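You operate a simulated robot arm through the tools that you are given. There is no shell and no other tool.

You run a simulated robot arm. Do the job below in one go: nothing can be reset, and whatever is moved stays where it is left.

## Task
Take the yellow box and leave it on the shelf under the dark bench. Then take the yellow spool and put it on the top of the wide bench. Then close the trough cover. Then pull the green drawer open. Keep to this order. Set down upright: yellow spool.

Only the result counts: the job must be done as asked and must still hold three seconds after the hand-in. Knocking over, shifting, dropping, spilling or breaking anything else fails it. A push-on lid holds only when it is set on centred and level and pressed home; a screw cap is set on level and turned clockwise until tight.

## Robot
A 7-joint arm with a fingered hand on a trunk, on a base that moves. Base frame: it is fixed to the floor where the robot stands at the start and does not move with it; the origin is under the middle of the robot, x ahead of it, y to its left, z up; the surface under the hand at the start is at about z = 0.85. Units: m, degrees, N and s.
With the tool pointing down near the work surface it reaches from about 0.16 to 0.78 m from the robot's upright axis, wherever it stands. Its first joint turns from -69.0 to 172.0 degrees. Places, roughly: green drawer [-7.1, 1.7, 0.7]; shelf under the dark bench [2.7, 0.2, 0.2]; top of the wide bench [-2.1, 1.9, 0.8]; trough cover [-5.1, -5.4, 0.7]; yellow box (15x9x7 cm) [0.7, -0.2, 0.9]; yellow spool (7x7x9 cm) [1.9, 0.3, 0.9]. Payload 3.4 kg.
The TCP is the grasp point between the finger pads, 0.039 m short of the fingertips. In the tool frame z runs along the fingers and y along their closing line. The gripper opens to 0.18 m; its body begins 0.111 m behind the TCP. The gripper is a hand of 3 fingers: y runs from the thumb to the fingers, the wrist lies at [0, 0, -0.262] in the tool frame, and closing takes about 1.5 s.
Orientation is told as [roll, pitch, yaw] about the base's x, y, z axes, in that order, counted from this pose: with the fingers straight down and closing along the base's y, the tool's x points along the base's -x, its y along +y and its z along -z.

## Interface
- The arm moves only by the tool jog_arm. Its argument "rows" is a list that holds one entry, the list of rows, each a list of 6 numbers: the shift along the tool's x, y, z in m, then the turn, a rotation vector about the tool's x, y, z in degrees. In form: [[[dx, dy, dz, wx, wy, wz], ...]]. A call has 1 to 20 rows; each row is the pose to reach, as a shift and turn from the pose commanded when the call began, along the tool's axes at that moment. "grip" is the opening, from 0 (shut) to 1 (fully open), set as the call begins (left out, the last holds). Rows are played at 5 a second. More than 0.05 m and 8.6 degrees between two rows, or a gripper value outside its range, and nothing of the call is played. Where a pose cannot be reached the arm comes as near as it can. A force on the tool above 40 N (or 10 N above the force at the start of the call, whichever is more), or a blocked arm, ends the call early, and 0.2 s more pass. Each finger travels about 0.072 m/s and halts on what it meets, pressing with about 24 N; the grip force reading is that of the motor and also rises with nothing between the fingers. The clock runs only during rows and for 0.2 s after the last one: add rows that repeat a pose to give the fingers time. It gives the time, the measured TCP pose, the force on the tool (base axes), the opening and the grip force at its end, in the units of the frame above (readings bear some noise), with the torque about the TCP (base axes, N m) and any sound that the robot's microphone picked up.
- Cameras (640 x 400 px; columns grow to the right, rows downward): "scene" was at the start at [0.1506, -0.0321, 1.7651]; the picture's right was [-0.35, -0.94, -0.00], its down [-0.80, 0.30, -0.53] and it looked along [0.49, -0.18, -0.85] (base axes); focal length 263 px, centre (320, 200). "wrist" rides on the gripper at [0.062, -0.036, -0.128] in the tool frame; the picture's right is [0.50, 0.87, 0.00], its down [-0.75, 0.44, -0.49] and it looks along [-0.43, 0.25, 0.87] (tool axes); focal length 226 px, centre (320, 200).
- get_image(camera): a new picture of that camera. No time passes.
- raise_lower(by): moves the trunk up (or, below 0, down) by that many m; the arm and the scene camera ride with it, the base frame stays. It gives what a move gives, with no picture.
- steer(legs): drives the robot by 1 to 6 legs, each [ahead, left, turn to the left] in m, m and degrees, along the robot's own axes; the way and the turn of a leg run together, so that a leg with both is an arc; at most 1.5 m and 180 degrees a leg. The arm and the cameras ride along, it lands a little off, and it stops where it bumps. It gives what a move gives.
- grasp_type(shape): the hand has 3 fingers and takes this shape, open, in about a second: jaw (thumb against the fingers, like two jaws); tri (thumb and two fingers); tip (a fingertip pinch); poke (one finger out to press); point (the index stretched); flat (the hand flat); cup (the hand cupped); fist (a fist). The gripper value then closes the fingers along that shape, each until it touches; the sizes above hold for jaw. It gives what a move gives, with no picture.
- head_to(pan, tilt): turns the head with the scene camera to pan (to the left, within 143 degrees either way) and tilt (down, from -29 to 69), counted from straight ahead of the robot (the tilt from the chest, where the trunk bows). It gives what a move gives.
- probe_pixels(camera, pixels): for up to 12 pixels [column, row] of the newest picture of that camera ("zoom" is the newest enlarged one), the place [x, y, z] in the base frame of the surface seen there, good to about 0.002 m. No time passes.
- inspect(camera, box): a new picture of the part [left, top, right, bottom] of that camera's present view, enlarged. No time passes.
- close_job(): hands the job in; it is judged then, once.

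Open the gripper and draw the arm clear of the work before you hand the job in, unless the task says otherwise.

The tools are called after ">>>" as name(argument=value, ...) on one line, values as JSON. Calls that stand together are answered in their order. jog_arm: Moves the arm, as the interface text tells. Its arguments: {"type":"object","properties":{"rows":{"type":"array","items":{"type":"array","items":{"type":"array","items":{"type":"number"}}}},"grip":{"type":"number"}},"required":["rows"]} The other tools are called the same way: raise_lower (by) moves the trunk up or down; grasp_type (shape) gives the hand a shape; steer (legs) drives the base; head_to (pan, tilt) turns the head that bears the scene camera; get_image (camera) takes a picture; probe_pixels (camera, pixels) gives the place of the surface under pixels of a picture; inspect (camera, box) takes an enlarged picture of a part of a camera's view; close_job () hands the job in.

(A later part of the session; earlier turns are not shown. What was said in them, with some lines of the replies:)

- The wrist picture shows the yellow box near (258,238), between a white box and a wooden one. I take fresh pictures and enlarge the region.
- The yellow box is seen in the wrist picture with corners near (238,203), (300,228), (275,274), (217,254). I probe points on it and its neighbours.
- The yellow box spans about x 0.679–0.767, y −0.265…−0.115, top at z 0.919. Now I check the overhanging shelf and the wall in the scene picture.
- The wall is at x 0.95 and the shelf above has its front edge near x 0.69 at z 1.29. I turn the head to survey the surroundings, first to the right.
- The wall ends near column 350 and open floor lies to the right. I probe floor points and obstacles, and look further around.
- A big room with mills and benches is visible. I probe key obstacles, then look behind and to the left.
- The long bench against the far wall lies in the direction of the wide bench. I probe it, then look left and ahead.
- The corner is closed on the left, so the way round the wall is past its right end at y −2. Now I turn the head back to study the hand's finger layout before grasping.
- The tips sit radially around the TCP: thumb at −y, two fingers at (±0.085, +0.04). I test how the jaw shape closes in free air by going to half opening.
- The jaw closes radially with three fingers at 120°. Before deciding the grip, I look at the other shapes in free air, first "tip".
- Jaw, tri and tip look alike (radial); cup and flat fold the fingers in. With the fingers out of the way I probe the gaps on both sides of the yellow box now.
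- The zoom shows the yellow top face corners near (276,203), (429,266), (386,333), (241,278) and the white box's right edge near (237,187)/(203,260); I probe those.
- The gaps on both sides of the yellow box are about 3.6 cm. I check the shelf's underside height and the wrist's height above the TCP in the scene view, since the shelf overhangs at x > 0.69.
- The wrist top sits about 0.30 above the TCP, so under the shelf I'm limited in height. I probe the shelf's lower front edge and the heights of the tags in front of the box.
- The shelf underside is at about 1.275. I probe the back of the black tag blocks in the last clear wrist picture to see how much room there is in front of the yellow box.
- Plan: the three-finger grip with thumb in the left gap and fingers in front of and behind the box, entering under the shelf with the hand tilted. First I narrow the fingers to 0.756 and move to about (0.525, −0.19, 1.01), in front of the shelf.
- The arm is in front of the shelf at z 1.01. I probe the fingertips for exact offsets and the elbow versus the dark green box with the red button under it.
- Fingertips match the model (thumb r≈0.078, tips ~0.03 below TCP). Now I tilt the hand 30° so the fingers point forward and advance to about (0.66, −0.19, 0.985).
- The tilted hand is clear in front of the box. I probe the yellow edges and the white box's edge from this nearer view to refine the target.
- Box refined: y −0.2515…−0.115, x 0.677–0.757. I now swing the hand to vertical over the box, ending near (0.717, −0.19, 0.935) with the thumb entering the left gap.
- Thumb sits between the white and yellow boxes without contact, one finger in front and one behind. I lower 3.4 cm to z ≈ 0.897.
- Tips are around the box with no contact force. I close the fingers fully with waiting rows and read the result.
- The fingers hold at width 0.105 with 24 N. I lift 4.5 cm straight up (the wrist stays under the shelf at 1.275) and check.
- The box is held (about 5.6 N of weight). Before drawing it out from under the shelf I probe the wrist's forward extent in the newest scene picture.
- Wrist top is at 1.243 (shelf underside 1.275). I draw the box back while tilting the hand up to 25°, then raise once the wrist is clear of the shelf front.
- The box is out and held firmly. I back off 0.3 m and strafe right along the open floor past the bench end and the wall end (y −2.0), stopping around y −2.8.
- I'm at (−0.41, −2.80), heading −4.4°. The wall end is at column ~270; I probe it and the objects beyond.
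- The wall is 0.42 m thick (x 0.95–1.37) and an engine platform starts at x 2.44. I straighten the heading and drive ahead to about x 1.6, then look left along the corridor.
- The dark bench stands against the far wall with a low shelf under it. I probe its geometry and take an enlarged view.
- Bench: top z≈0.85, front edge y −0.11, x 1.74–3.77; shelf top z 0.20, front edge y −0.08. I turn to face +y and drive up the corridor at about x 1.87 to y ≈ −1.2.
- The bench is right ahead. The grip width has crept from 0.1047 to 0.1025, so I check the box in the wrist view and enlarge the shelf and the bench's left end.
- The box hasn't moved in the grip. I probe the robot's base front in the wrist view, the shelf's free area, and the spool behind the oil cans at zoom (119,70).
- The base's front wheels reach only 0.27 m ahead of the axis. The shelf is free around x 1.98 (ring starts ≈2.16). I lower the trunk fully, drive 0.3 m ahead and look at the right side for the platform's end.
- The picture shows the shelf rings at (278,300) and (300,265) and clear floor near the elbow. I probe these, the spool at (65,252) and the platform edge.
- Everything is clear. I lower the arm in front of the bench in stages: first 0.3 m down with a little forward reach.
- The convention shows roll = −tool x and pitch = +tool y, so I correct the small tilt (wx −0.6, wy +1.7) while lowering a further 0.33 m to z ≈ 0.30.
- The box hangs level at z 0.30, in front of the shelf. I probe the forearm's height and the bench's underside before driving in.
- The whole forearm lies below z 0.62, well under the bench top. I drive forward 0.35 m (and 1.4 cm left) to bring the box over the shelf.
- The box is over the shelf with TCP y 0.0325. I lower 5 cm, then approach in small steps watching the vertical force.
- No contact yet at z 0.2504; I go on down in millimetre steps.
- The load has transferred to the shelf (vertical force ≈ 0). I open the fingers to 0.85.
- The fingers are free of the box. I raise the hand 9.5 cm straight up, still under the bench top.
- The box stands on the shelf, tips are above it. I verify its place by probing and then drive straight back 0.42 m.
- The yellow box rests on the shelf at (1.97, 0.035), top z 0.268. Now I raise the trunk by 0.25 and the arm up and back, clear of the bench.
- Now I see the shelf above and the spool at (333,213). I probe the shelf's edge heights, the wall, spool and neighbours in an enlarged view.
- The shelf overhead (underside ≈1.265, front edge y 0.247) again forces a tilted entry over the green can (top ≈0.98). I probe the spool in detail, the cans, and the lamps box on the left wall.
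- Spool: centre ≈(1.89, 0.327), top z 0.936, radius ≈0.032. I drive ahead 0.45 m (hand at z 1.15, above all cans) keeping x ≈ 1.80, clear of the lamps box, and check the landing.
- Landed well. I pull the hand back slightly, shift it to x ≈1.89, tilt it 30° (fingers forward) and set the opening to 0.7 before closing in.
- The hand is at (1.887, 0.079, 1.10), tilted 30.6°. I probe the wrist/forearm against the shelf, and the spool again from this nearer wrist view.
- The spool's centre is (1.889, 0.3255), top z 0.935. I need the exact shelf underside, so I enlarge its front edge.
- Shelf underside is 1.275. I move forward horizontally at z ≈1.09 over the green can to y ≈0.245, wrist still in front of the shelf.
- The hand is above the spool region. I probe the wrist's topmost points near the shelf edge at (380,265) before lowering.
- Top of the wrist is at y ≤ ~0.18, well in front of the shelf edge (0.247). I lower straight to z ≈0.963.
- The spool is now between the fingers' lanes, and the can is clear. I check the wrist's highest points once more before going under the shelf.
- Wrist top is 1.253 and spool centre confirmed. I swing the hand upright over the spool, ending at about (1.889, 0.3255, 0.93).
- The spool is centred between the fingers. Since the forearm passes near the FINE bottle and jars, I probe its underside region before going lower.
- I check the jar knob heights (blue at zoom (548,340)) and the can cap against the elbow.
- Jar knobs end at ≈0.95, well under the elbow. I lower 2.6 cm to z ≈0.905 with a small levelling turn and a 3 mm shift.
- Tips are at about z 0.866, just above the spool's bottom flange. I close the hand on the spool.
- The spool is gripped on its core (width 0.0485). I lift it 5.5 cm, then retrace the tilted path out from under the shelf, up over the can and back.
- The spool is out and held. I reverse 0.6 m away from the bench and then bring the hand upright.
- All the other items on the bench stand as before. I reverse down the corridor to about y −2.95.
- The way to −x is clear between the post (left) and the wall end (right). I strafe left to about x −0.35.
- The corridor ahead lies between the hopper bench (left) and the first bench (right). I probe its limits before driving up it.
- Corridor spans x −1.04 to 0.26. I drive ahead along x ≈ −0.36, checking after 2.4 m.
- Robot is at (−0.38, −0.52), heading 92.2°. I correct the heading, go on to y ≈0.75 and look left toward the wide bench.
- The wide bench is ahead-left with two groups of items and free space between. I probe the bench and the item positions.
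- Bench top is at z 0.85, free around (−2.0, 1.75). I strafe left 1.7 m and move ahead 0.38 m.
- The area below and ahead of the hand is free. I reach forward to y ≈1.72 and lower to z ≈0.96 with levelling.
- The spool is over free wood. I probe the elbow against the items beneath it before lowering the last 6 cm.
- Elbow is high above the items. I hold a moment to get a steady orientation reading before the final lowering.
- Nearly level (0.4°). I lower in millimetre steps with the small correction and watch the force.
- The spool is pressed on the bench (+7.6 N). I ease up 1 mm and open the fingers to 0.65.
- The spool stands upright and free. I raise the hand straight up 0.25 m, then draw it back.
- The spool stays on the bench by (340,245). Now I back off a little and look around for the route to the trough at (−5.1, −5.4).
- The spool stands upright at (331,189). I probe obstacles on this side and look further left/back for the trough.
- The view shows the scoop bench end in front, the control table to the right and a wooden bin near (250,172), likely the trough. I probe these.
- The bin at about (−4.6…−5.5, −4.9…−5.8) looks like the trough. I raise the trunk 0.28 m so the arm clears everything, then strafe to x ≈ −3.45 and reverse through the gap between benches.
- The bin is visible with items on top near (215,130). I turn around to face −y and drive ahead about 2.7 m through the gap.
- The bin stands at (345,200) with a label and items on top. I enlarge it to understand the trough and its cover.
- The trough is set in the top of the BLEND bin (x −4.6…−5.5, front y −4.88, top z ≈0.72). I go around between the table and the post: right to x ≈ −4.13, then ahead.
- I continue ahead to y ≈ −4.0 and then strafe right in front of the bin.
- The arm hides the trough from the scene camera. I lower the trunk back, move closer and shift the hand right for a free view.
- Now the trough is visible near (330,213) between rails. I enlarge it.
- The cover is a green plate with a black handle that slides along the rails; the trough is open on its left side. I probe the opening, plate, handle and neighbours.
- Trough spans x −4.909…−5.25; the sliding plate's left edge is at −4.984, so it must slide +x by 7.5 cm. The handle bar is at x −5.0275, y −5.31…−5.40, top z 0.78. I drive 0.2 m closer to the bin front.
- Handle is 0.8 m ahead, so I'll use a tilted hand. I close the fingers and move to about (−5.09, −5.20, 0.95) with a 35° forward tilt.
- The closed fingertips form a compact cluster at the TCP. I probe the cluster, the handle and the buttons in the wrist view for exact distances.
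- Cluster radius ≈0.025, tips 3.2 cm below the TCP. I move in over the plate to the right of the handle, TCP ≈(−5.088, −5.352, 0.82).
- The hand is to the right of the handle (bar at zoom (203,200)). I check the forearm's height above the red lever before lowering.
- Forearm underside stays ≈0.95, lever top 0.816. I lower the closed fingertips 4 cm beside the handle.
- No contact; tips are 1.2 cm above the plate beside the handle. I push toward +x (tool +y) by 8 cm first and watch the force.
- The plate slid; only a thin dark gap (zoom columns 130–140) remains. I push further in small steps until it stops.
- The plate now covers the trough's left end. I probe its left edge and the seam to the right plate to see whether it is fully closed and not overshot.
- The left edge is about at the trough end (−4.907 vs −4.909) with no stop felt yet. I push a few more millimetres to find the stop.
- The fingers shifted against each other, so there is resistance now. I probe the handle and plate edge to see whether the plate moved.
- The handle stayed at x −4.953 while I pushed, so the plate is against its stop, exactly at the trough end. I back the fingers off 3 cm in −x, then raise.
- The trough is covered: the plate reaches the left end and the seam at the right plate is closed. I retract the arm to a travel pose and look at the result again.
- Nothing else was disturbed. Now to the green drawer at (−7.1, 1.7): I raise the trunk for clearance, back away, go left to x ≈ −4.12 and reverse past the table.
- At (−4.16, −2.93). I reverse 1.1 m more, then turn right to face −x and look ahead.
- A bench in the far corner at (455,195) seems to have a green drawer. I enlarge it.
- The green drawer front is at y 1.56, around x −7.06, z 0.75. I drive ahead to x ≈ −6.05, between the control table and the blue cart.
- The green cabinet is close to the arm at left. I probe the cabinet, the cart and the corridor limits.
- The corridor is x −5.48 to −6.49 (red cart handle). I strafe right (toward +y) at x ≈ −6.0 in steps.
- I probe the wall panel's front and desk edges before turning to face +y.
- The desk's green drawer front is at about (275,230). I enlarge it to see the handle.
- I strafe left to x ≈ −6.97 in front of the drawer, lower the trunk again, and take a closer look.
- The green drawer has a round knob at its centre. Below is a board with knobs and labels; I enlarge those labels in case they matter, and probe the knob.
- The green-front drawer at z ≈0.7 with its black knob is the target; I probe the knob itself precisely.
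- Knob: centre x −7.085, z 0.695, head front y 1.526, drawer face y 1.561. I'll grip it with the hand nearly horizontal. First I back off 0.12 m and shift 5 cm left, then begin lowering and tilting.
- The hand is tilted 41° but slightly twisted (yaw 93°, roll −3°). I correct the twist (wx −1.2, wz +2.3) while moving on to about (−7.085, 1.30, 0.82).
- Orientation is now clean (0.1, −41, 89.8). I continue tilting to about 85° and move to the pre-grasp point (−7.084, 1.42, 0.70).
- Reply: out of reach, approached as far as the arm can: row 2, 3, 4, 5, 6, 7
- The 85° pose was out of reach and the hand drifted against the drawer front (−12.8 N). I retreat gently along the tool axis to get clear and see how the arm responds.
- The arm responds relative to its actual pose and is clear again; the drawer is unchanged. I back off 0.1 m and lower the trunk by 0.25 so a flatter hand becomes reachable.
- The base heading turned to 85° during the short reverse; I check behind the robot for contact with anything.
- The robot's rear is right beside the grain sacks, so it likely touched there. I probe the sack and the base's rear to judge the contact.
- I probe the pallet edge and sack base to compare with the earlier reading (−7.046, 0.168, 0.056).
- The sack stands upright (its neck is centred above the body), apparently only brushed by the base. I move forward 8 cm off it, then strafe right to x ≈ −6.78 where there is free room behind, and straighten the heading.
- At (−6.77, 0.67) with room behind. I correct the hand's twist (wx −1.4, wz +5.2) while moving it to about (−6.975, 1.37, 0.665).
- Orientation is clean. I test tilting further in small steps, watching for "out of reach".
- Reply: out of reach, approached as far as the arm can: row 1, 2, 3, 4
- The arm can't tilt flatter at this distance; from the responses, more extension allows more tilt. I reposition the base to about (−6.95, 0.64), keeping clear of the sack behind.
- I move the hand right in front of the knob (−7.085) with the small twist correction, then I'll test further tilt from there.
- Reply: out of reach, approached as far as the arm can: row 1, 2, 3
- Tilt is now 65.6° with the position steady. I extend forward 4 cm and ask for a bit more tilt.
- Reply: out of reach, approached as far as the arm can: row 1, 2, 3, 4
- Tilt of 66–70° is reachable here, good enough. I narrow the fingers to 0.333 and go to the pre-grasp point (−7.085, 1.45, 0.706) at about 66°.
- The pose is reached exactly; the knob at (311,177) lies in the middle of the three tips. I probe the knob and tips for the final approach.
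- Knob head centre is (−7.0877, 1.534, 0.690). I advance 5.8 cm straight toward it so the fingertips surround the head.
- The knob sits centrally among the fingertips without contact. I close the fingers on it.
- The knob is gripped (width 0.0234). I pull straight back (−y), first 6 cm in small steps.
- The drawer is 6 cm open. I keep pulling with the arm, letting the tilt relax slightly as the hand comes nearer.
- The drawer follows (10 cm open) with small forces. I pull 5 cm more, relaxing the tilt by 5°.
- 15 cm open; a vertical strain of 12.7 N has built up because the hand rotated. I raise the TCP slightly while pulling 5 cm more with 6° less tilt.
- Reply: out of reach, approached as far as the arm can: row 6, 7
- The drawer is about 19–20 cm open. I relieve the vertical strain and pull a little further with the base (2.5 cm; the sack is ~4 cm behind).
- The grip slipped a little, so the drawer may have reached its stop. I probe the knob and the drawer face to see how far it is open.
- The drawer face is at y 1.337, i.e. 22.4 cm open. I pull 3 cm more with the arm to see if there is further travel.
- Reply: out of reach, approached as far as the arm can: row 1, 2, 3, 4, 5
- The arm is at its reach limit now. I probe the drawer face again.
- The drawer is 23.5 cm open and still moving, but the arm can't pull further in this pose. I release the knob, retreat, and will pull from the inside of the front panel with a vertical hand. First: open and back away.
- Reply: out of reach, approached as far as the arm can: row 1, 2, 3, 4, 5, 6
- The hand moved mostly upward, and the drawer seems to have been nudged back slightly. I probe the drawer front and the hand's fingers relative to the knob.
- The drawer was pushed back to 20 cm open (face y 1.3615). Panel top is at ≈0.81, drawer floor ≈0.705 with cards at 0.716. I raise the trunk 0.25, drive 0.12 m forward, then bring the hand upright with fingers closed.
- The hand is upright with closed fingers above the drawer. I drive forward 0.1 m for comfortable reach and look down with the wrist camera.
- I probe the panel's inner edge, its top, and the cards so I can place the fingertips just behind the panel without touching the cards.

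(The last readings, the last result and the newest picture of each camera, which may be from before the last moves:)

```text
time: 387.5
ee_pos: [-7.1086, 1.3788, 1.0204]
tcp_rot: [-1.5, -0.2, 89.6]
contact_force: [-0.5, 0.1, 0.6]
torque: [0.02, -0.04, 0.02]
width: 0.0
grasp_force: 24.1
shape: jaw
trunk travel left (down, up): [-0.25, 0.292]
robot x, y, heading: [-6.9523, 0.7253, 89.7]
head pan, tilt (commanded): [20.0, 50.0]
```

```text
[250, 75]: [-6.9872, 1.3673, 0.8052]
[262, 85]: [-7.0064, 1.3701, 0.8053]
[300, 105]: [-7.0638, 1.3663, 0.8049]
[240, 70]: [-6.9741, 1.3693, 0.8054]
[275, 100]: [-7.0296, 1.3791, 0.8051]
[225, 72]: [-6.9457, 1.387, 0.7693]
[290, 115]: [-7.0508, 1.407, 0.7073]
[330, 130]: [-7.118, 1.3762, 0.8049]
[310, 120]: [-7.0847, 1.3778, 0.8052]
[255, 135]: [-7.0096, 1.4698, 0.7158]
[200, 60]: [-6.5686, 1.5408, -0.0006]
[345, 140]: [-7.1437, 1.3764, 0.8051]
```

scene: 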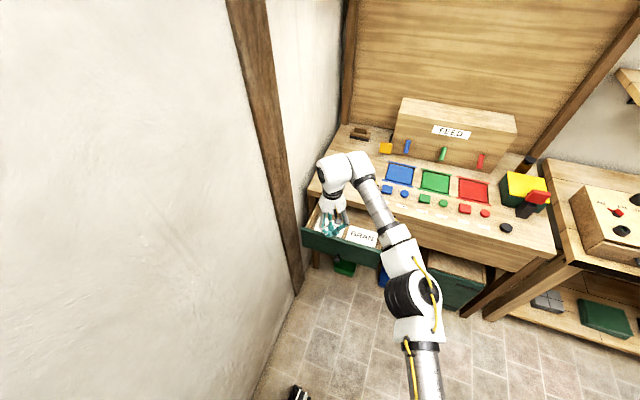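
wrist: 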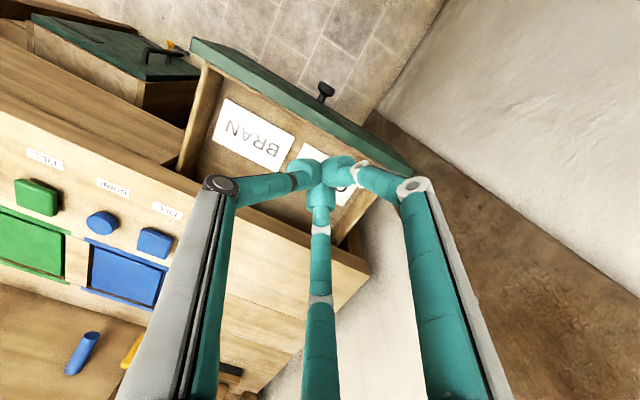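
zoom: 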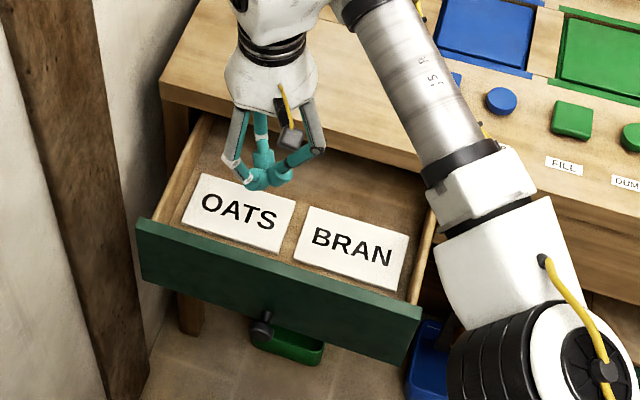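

Panel top is z 0.806, inner face y ≈1.381; the gap between the two cards is at x ≈ −7.085. I turn the hand 30° so the panel faces the gap between two fingers, and move above (−7.085, 1.414, 0.92).

>>> jog_arm(rows=[[[-0.007, -0.005, 0.02, -0.3, 0, 6], [-0.014, -0.01, 0.04, -0.6, 0, 12], [-0.021, -0.015, 0.06, -0.9, 0, 18], [-0.028, -0.02, 0.08, -1.2, 0, 24], [-0.035, -0.0236, 0.1, -1.5, 0, 30], [-0.035, -0.0236, 0.1, -1.5, 0, 30]]])

>>> get_image(camera="wrist")

>>> inspect(camera="scene", box=[290, 180, 410, 300])

```text
time: 388.9
ee_pos: [-7.0766, 1.4111, 0.925]
tcp_rot: [0.7, -0.5, 59.6]
contact_force: [-0.9, 0.8, 0.0]
torque: [0.03, 0.02, 0.01]
width: 0.0003
grasp_force: 24.3
shape: jaw
trunk travel left (down, up): [-0.25, 0.292]
robot x, y, heading: [-6.9474, 0.7249, 89.7]
head pan, tilt (commanded): [20.0, 50.0]
```

```text
taken
```

wrist: 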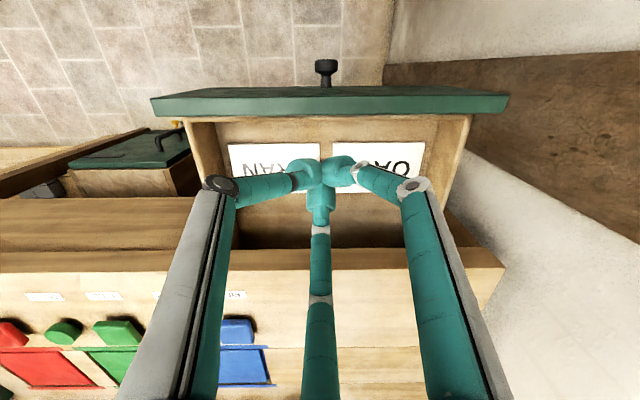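

```text
3.33 times, centred on (350, 240) of scene
```

zoom: 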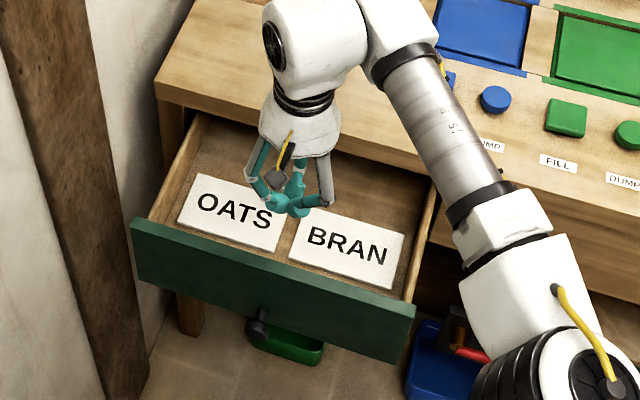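

The panel now faces the gap between two fingers. I lower 14 cm so the tips reach z ≈0.75, above the cards and behind the panel.

>>> jog_arm(rows=[[[0.0005, 0.0014, 0.035, 0, 0, 0], [0.001, 0.0028, 0.07, 0, 0, 0], [0.0015, 0.0042, 0.105, 0, 0, 0], [0.002, 0.0057, 0.14, 0, 0, 0], [0.002, 0.0057, 0.14, 0, 0, 0]]])

>>> get_image(camera="wrist")

>>> inspect(camera="scene", box=[290, 180, 410, 300])

```text
time: 390.1
ee_pos: [-7.0846, 1.4133, 0.7835]
tcp_rot: [0.7, -0.6, 59.6]
contact_force: [0.5, 0.0, 0.4]
torque: [-0.03, 0.0, -0.02]
width: 0.0
grasp_force: 23.4
shape: jaw
trunk travel left (down, up): [-0.25, 0.292]
robot x, y, heading: [-6.9523, 0.7256, 89.8]
head pan, tilt (commanded): [20.0, 50.0]
```

```text
taken
```

wrist: 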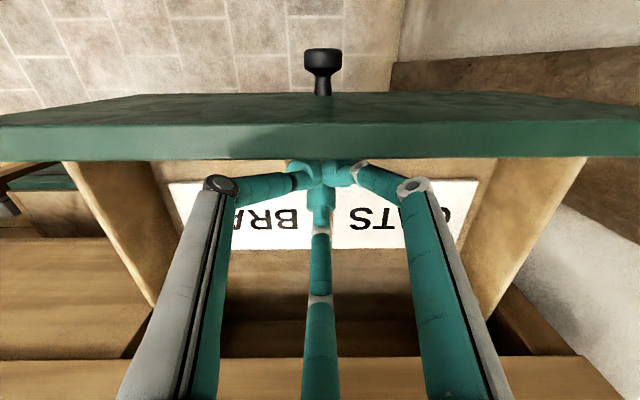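

```text
3.33 times, centred on (350, 240) of scene
```

zoom: 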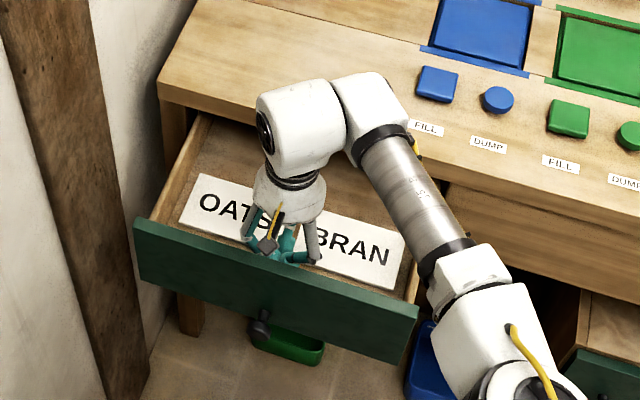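

The fingertips sit behind the panel. I pull toward −y by 6 cm, watching the force.

>>> jog_arm(rows=[[[0.0086, -0.0051, 0, 0, 0, 0], [0.0173, -0.0101, 0, 0, 0, 0], [0.0259, -0.0152, 0, 0, 0, 0], [0.0345, -0.0202, 0, 0, 0, 0], [0.0431, -0.0253, 0, 0, 0, 0], [0.0518, -0.0304, 0, 0, 0, 0], [0.0518, -0.0304, 0, 0, 0, 0]]])

>>> get_image(camera="wrist")

>>> inspect(camera="scene", box=[290, 180, 410, 300])

```text
time: 391.7
ee_pos: [-7.0837, 1.3541, 0.7821]
tcp_rot: [0.6, -0.6, 59.6]
contact_force: [-0.2, 0.1, -0.2]
torque: [-0.01, -0.01, 0.05]
width: 0.0
grasp_force: 23.8
shape: jaw
trunk travel left (down, up): [-0.25, 0.292]
robot x, y, heading: [-6.9516, 0.7216, 89.6]
head pan, tilt (commanded): [20.0, 50.0]
```

```text
taken
```

wrist: 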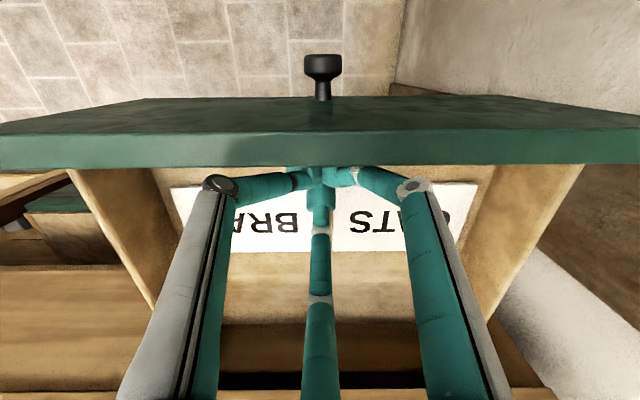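

```text
3.33 times, centred on (350, 240) of scene
```

zoom: 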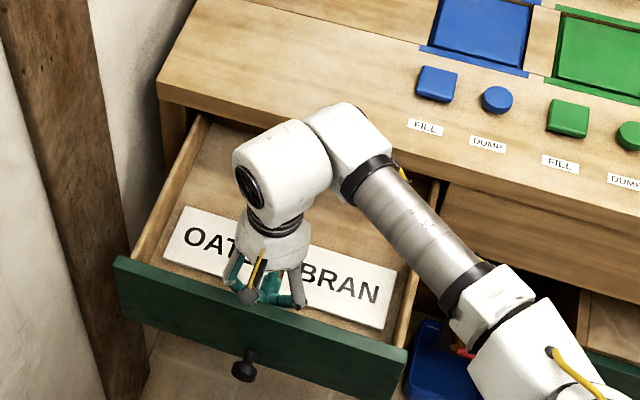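

The drawer comes along easily. I pull another 6 cm to find the stop.

>>> jog_arm(rows=[[[0.0086, -0.0051, 0, 0, 0, 0], [0.0173, -0.0101, 0, 0, 0, 0], [0.0259, -0.0152, 0, 0, 0, 0], [0.0345, -0.0202, 0, 0, 0, 0], [0.0431, -0.0253, 0, 0, 0, 0], [0.0518, -0.0304, 0, 0, 0, 0], [0.0518, -0.0304, 0, 0, 0, 0]]])

>>> get_image(camera="wrist")

>>> inspect(camera="scene", box=[270, 180, 420, 330])

```text
time: 392.5
ee_pos: [-7.0812, 1.3388, 0.7872]
tcp_rot: [1.4, -1.9, 59.0]
contact_force: [-2.4, 27.9, -5.3]
torque: [0.85, 0.14, 0.31]
width: 0.0
grasp_force: 24.2
shape: jaw
trunk travel left (down, up): [-0.25, 0.292]
robot x, y, heading: [-6.9549, 0.7242, 89.8]
head pan, tilt (commanded): [20.0, 50.0]
stopped in row 3: the force on the tool passed its limit at 50 N (the readings are from after the stop); the commanded pose is now the measured one
```

```text
taken
```

wrist: 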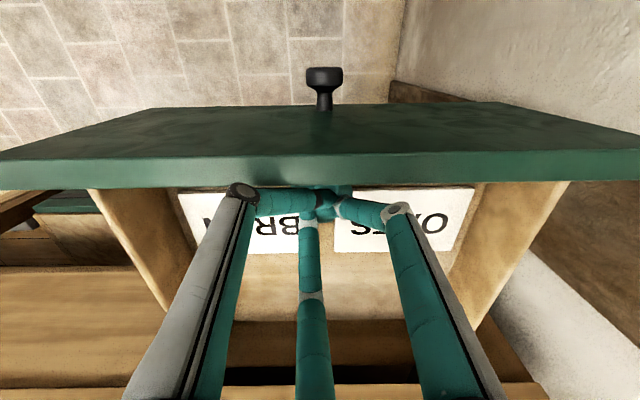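

```text
2.67 times, centred on (345, 255) of scene
```

zoom: 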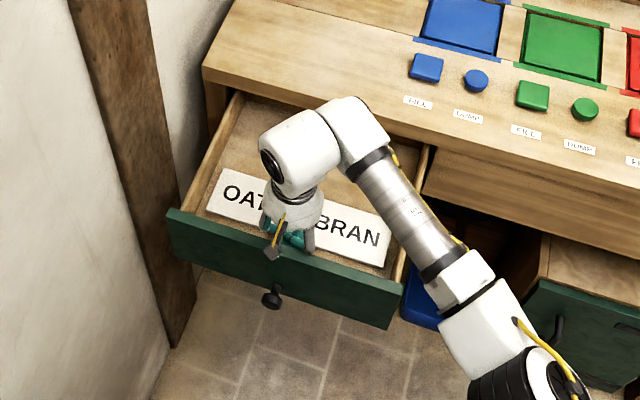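

The drawer hit its stop (force peaked) — fully open. I move the fingertips off the panel by 2.5 cm and raise the hand straight up.

>>> jog_arm(rows=[[[-0.0107, 0.0063, 0, 0, 0, 0], [-0.0215, 0.0126, 0, 0, 0, 0], [-0.0215, 0.0126, -0.03, 0, 0, 0], [-0.0215, 0.0126, -0.07, 0, 0, 0], [-0.0215, 0.0126, -0.11, 0, 0, 0], [-0.0215, 0.0126, -0.15, 0, 0, 0], [-0.0215, 0.0126, -0.19, 0, 0, 0], [-0.0215, 0.0126, -0.23, 0, 0, 0], [-0.0215, 0.0126, -0.27, 0, 0, 0], [-0.0215, 0.0126, -0.27, 0, 0, 0]]])

>>> get_image(camera="scene")

>>> get_image(camera="wrist")

```text
time: 394.7
ee_pos: [-7.0828, 1.3486, 1.0584]
tcp_rot: [1.2, -1.4, 59.3]
contact_force: [-0.2, -0.5, -0.2]
torque: [-0.04, -0.01, 0.02]
width: 0.0
grasp_force: 24.0
shape: jaw
trunk travel left (down, up): [-0.25, 0.292]
robot x, y, heading: [-6.9497, 0.7283, 90.0]
head pan, tilt (commanded): [20.0, 50.0]
```

```text
taken
```

scene: 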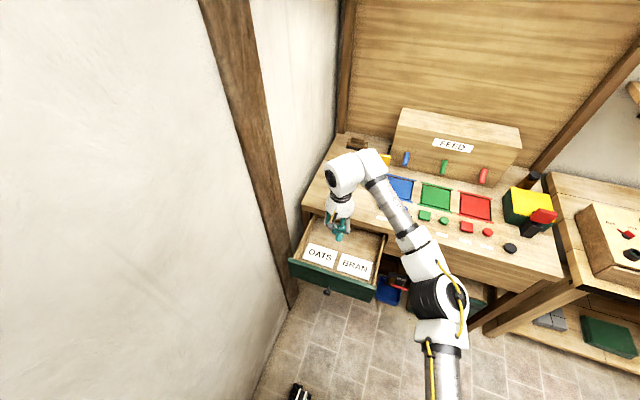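

```text
taken
```

wrist: 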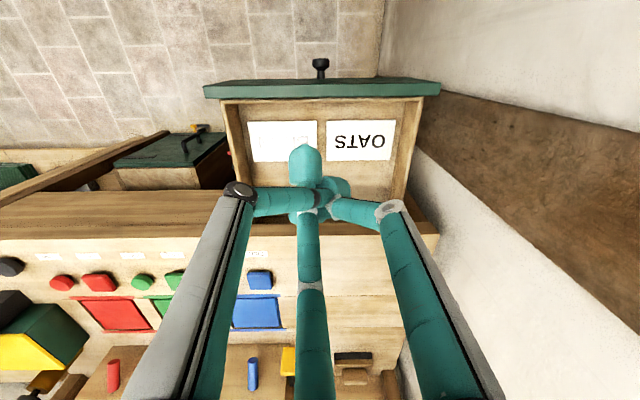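

The drawer is wide open with both cards in place. I probe the face, and open the gripper while drawing the arm back and clear.

>>> probe_pixels(camera="scene", pixels=[[300, 275], [360, 293], [320, 255], [355, 265], [325, 280]])

>>> jog_arm(rows=[[[0, 0, -0.02, 0, 0, 0], [0, 0, -0.04, 0, 0, 0], [0.02, -0.02, -0.06, 0, 0, 0], [0.045, -0.045, -0.07, 0, 0, 0], [0.07, -0.07, -0.08, 0, 0, 0], [0.095, -0.095, -0.08, 0, 0, 0], [0.095, -0.095, -0.08, 0, 0, 0]]], grip=0.8)

>>> get_image(camera="scene")

```text
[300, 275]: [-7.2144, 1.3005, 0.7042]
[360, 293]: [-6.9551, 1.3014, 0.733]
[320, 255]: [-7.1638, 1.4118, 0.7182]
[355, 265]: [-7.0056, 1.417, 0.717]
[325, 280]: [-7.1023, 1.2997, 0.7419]
```

```text
time: 396.3
ee_pos: [-7.0436, 1.2159, 1.1323]
tcp_rot: [1.4, -1.3, 59.2]
contact_force: [-0.3, 0.5, 0.4]
torque: [-0.01, 0.03, -0.05]
width: 0.144
grasp_force: 0.0
shape: jaw
out of reach, approached as far as the arm can: row 3, 4
trunk travel left (down, up): [-0.25, 0.292]
robot x, y, heading: [-6.9532, 0.7241, 89.7]
head pan, tilt (commanded): [20.0, 50.0]
```

```text
taken
```

scene: 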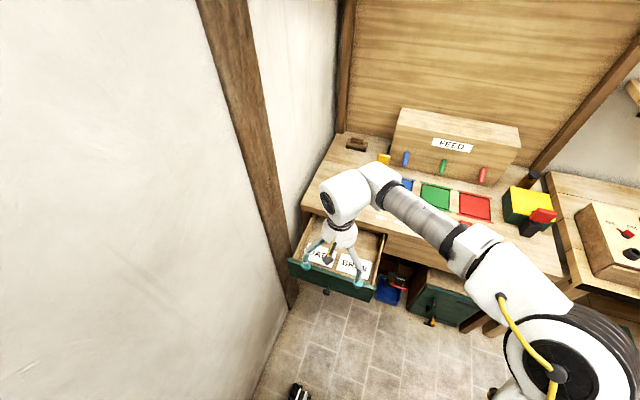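

The drawer face is at y 1.30 — 26 cm open, against its stop. I strafe right, away from the drawer and the sack, and then look back at the sack and the drawer.

>>> steer(legs=[[0, -0.5, 0]])

>>> head_to(pan=45, tilt=45)

>>> get_image(camera="scene")

>>> head_to(pan=125, tilt=40)

>>> get_image(camera="scene")

```text
time: 399.2
ee_pos: [-6.5718, 1.2133, 1.1323]
tcp_rot: [0.8, -1.9, 59.6]
contact_force: [-0.7, -0.5, 0.0]
torque: [0.01, -0.06, 0.0]
width: 0.1437
grasp_force: 0.0
shape: jaw
trunk travel left (down, up): [-0.25, 0.292]
robot x, y, heading: [-6.4666, 0.7235, 89.9]
head pan, tilt (commanded): [20.0, 50.0]
```

```text
time: 400.1
ee_pos: [-6.5621, 1.2112, 1.1355]
tcp_rot: [1.2, -1.5, 59.5]
contact_force: [-0.8, -0.9, -0.5]
torque: [0.02, -0.02, -0.02]
width: 0.1441
grasp_force: 0.1
shape: jaw
trunk travel left (down, up): [-0.25, 0.292]
robot x, y, heading: [-6.4637, 0.727, 89.9]
head pan, tilt (commanded): [45.0, 45.0]
```

```text
taken
```

scene: 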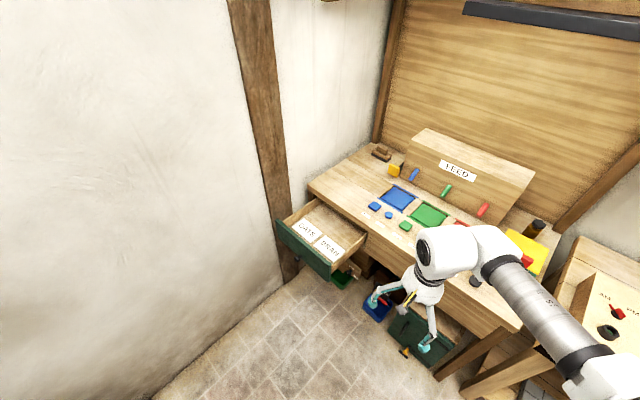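

```text
time: 401.6
ee_pos: [-6.567, 1.2094, 1.1353]
tcp_rot: [1.1, -1.7, 59.5]
contact_force: [0.6, -0.8, 0.8]
torque: [-0.01, -0.01, 0.01]
width: 0.1439
grasp_force: 0.1
shape: jaw
trunk travel left (down, up): [-0.25, 0.292]
robot x, y, heading: [-6.4665, 0.723, 89.9]
head pan, tilt (commanded): [125.0, 40.0]
```

```text
taken
```

scene: 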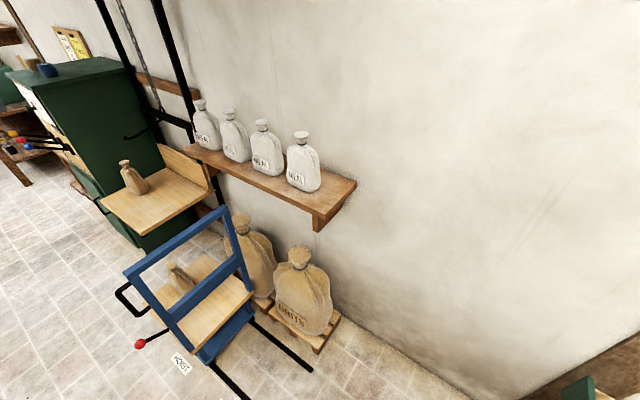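

The sack stands properly centred on its pallet, the drawer stays open, and the gripper is open with the arm clear. All four steps are done in order, so I hand the job in.

>>> close_job()

```text
The job is handed in.
```

I did all four steps in the order you asked and handed the job in. The one uncertainty is that the base may have touched something while I was working at the drawer.

1. **Yellow box:** it is on the shelf under the dark bench, around (1.97, 0.03), resting flat.
2. **Yellow spool:** it stands upright on top of the wide bench, around (-2.02, 1.72).
3. **Trough cover:** it is closed. I slid the green plate until the handle would move no further, and its left edge meets the end of the trough.
4. **Green drawer:** it is open about 26 cm, against its stop. Both cards inside are still in place.

**Possible bump:** while I was backing up for the drawer, the base turned about 5° off its heading right beside the grain sacks, so it probably touched the nearest one. I had no earlier reading to compare with, but afterwards that sack stood upright and centred on its pallet.

The gripper is open and the arm is clear of the work.
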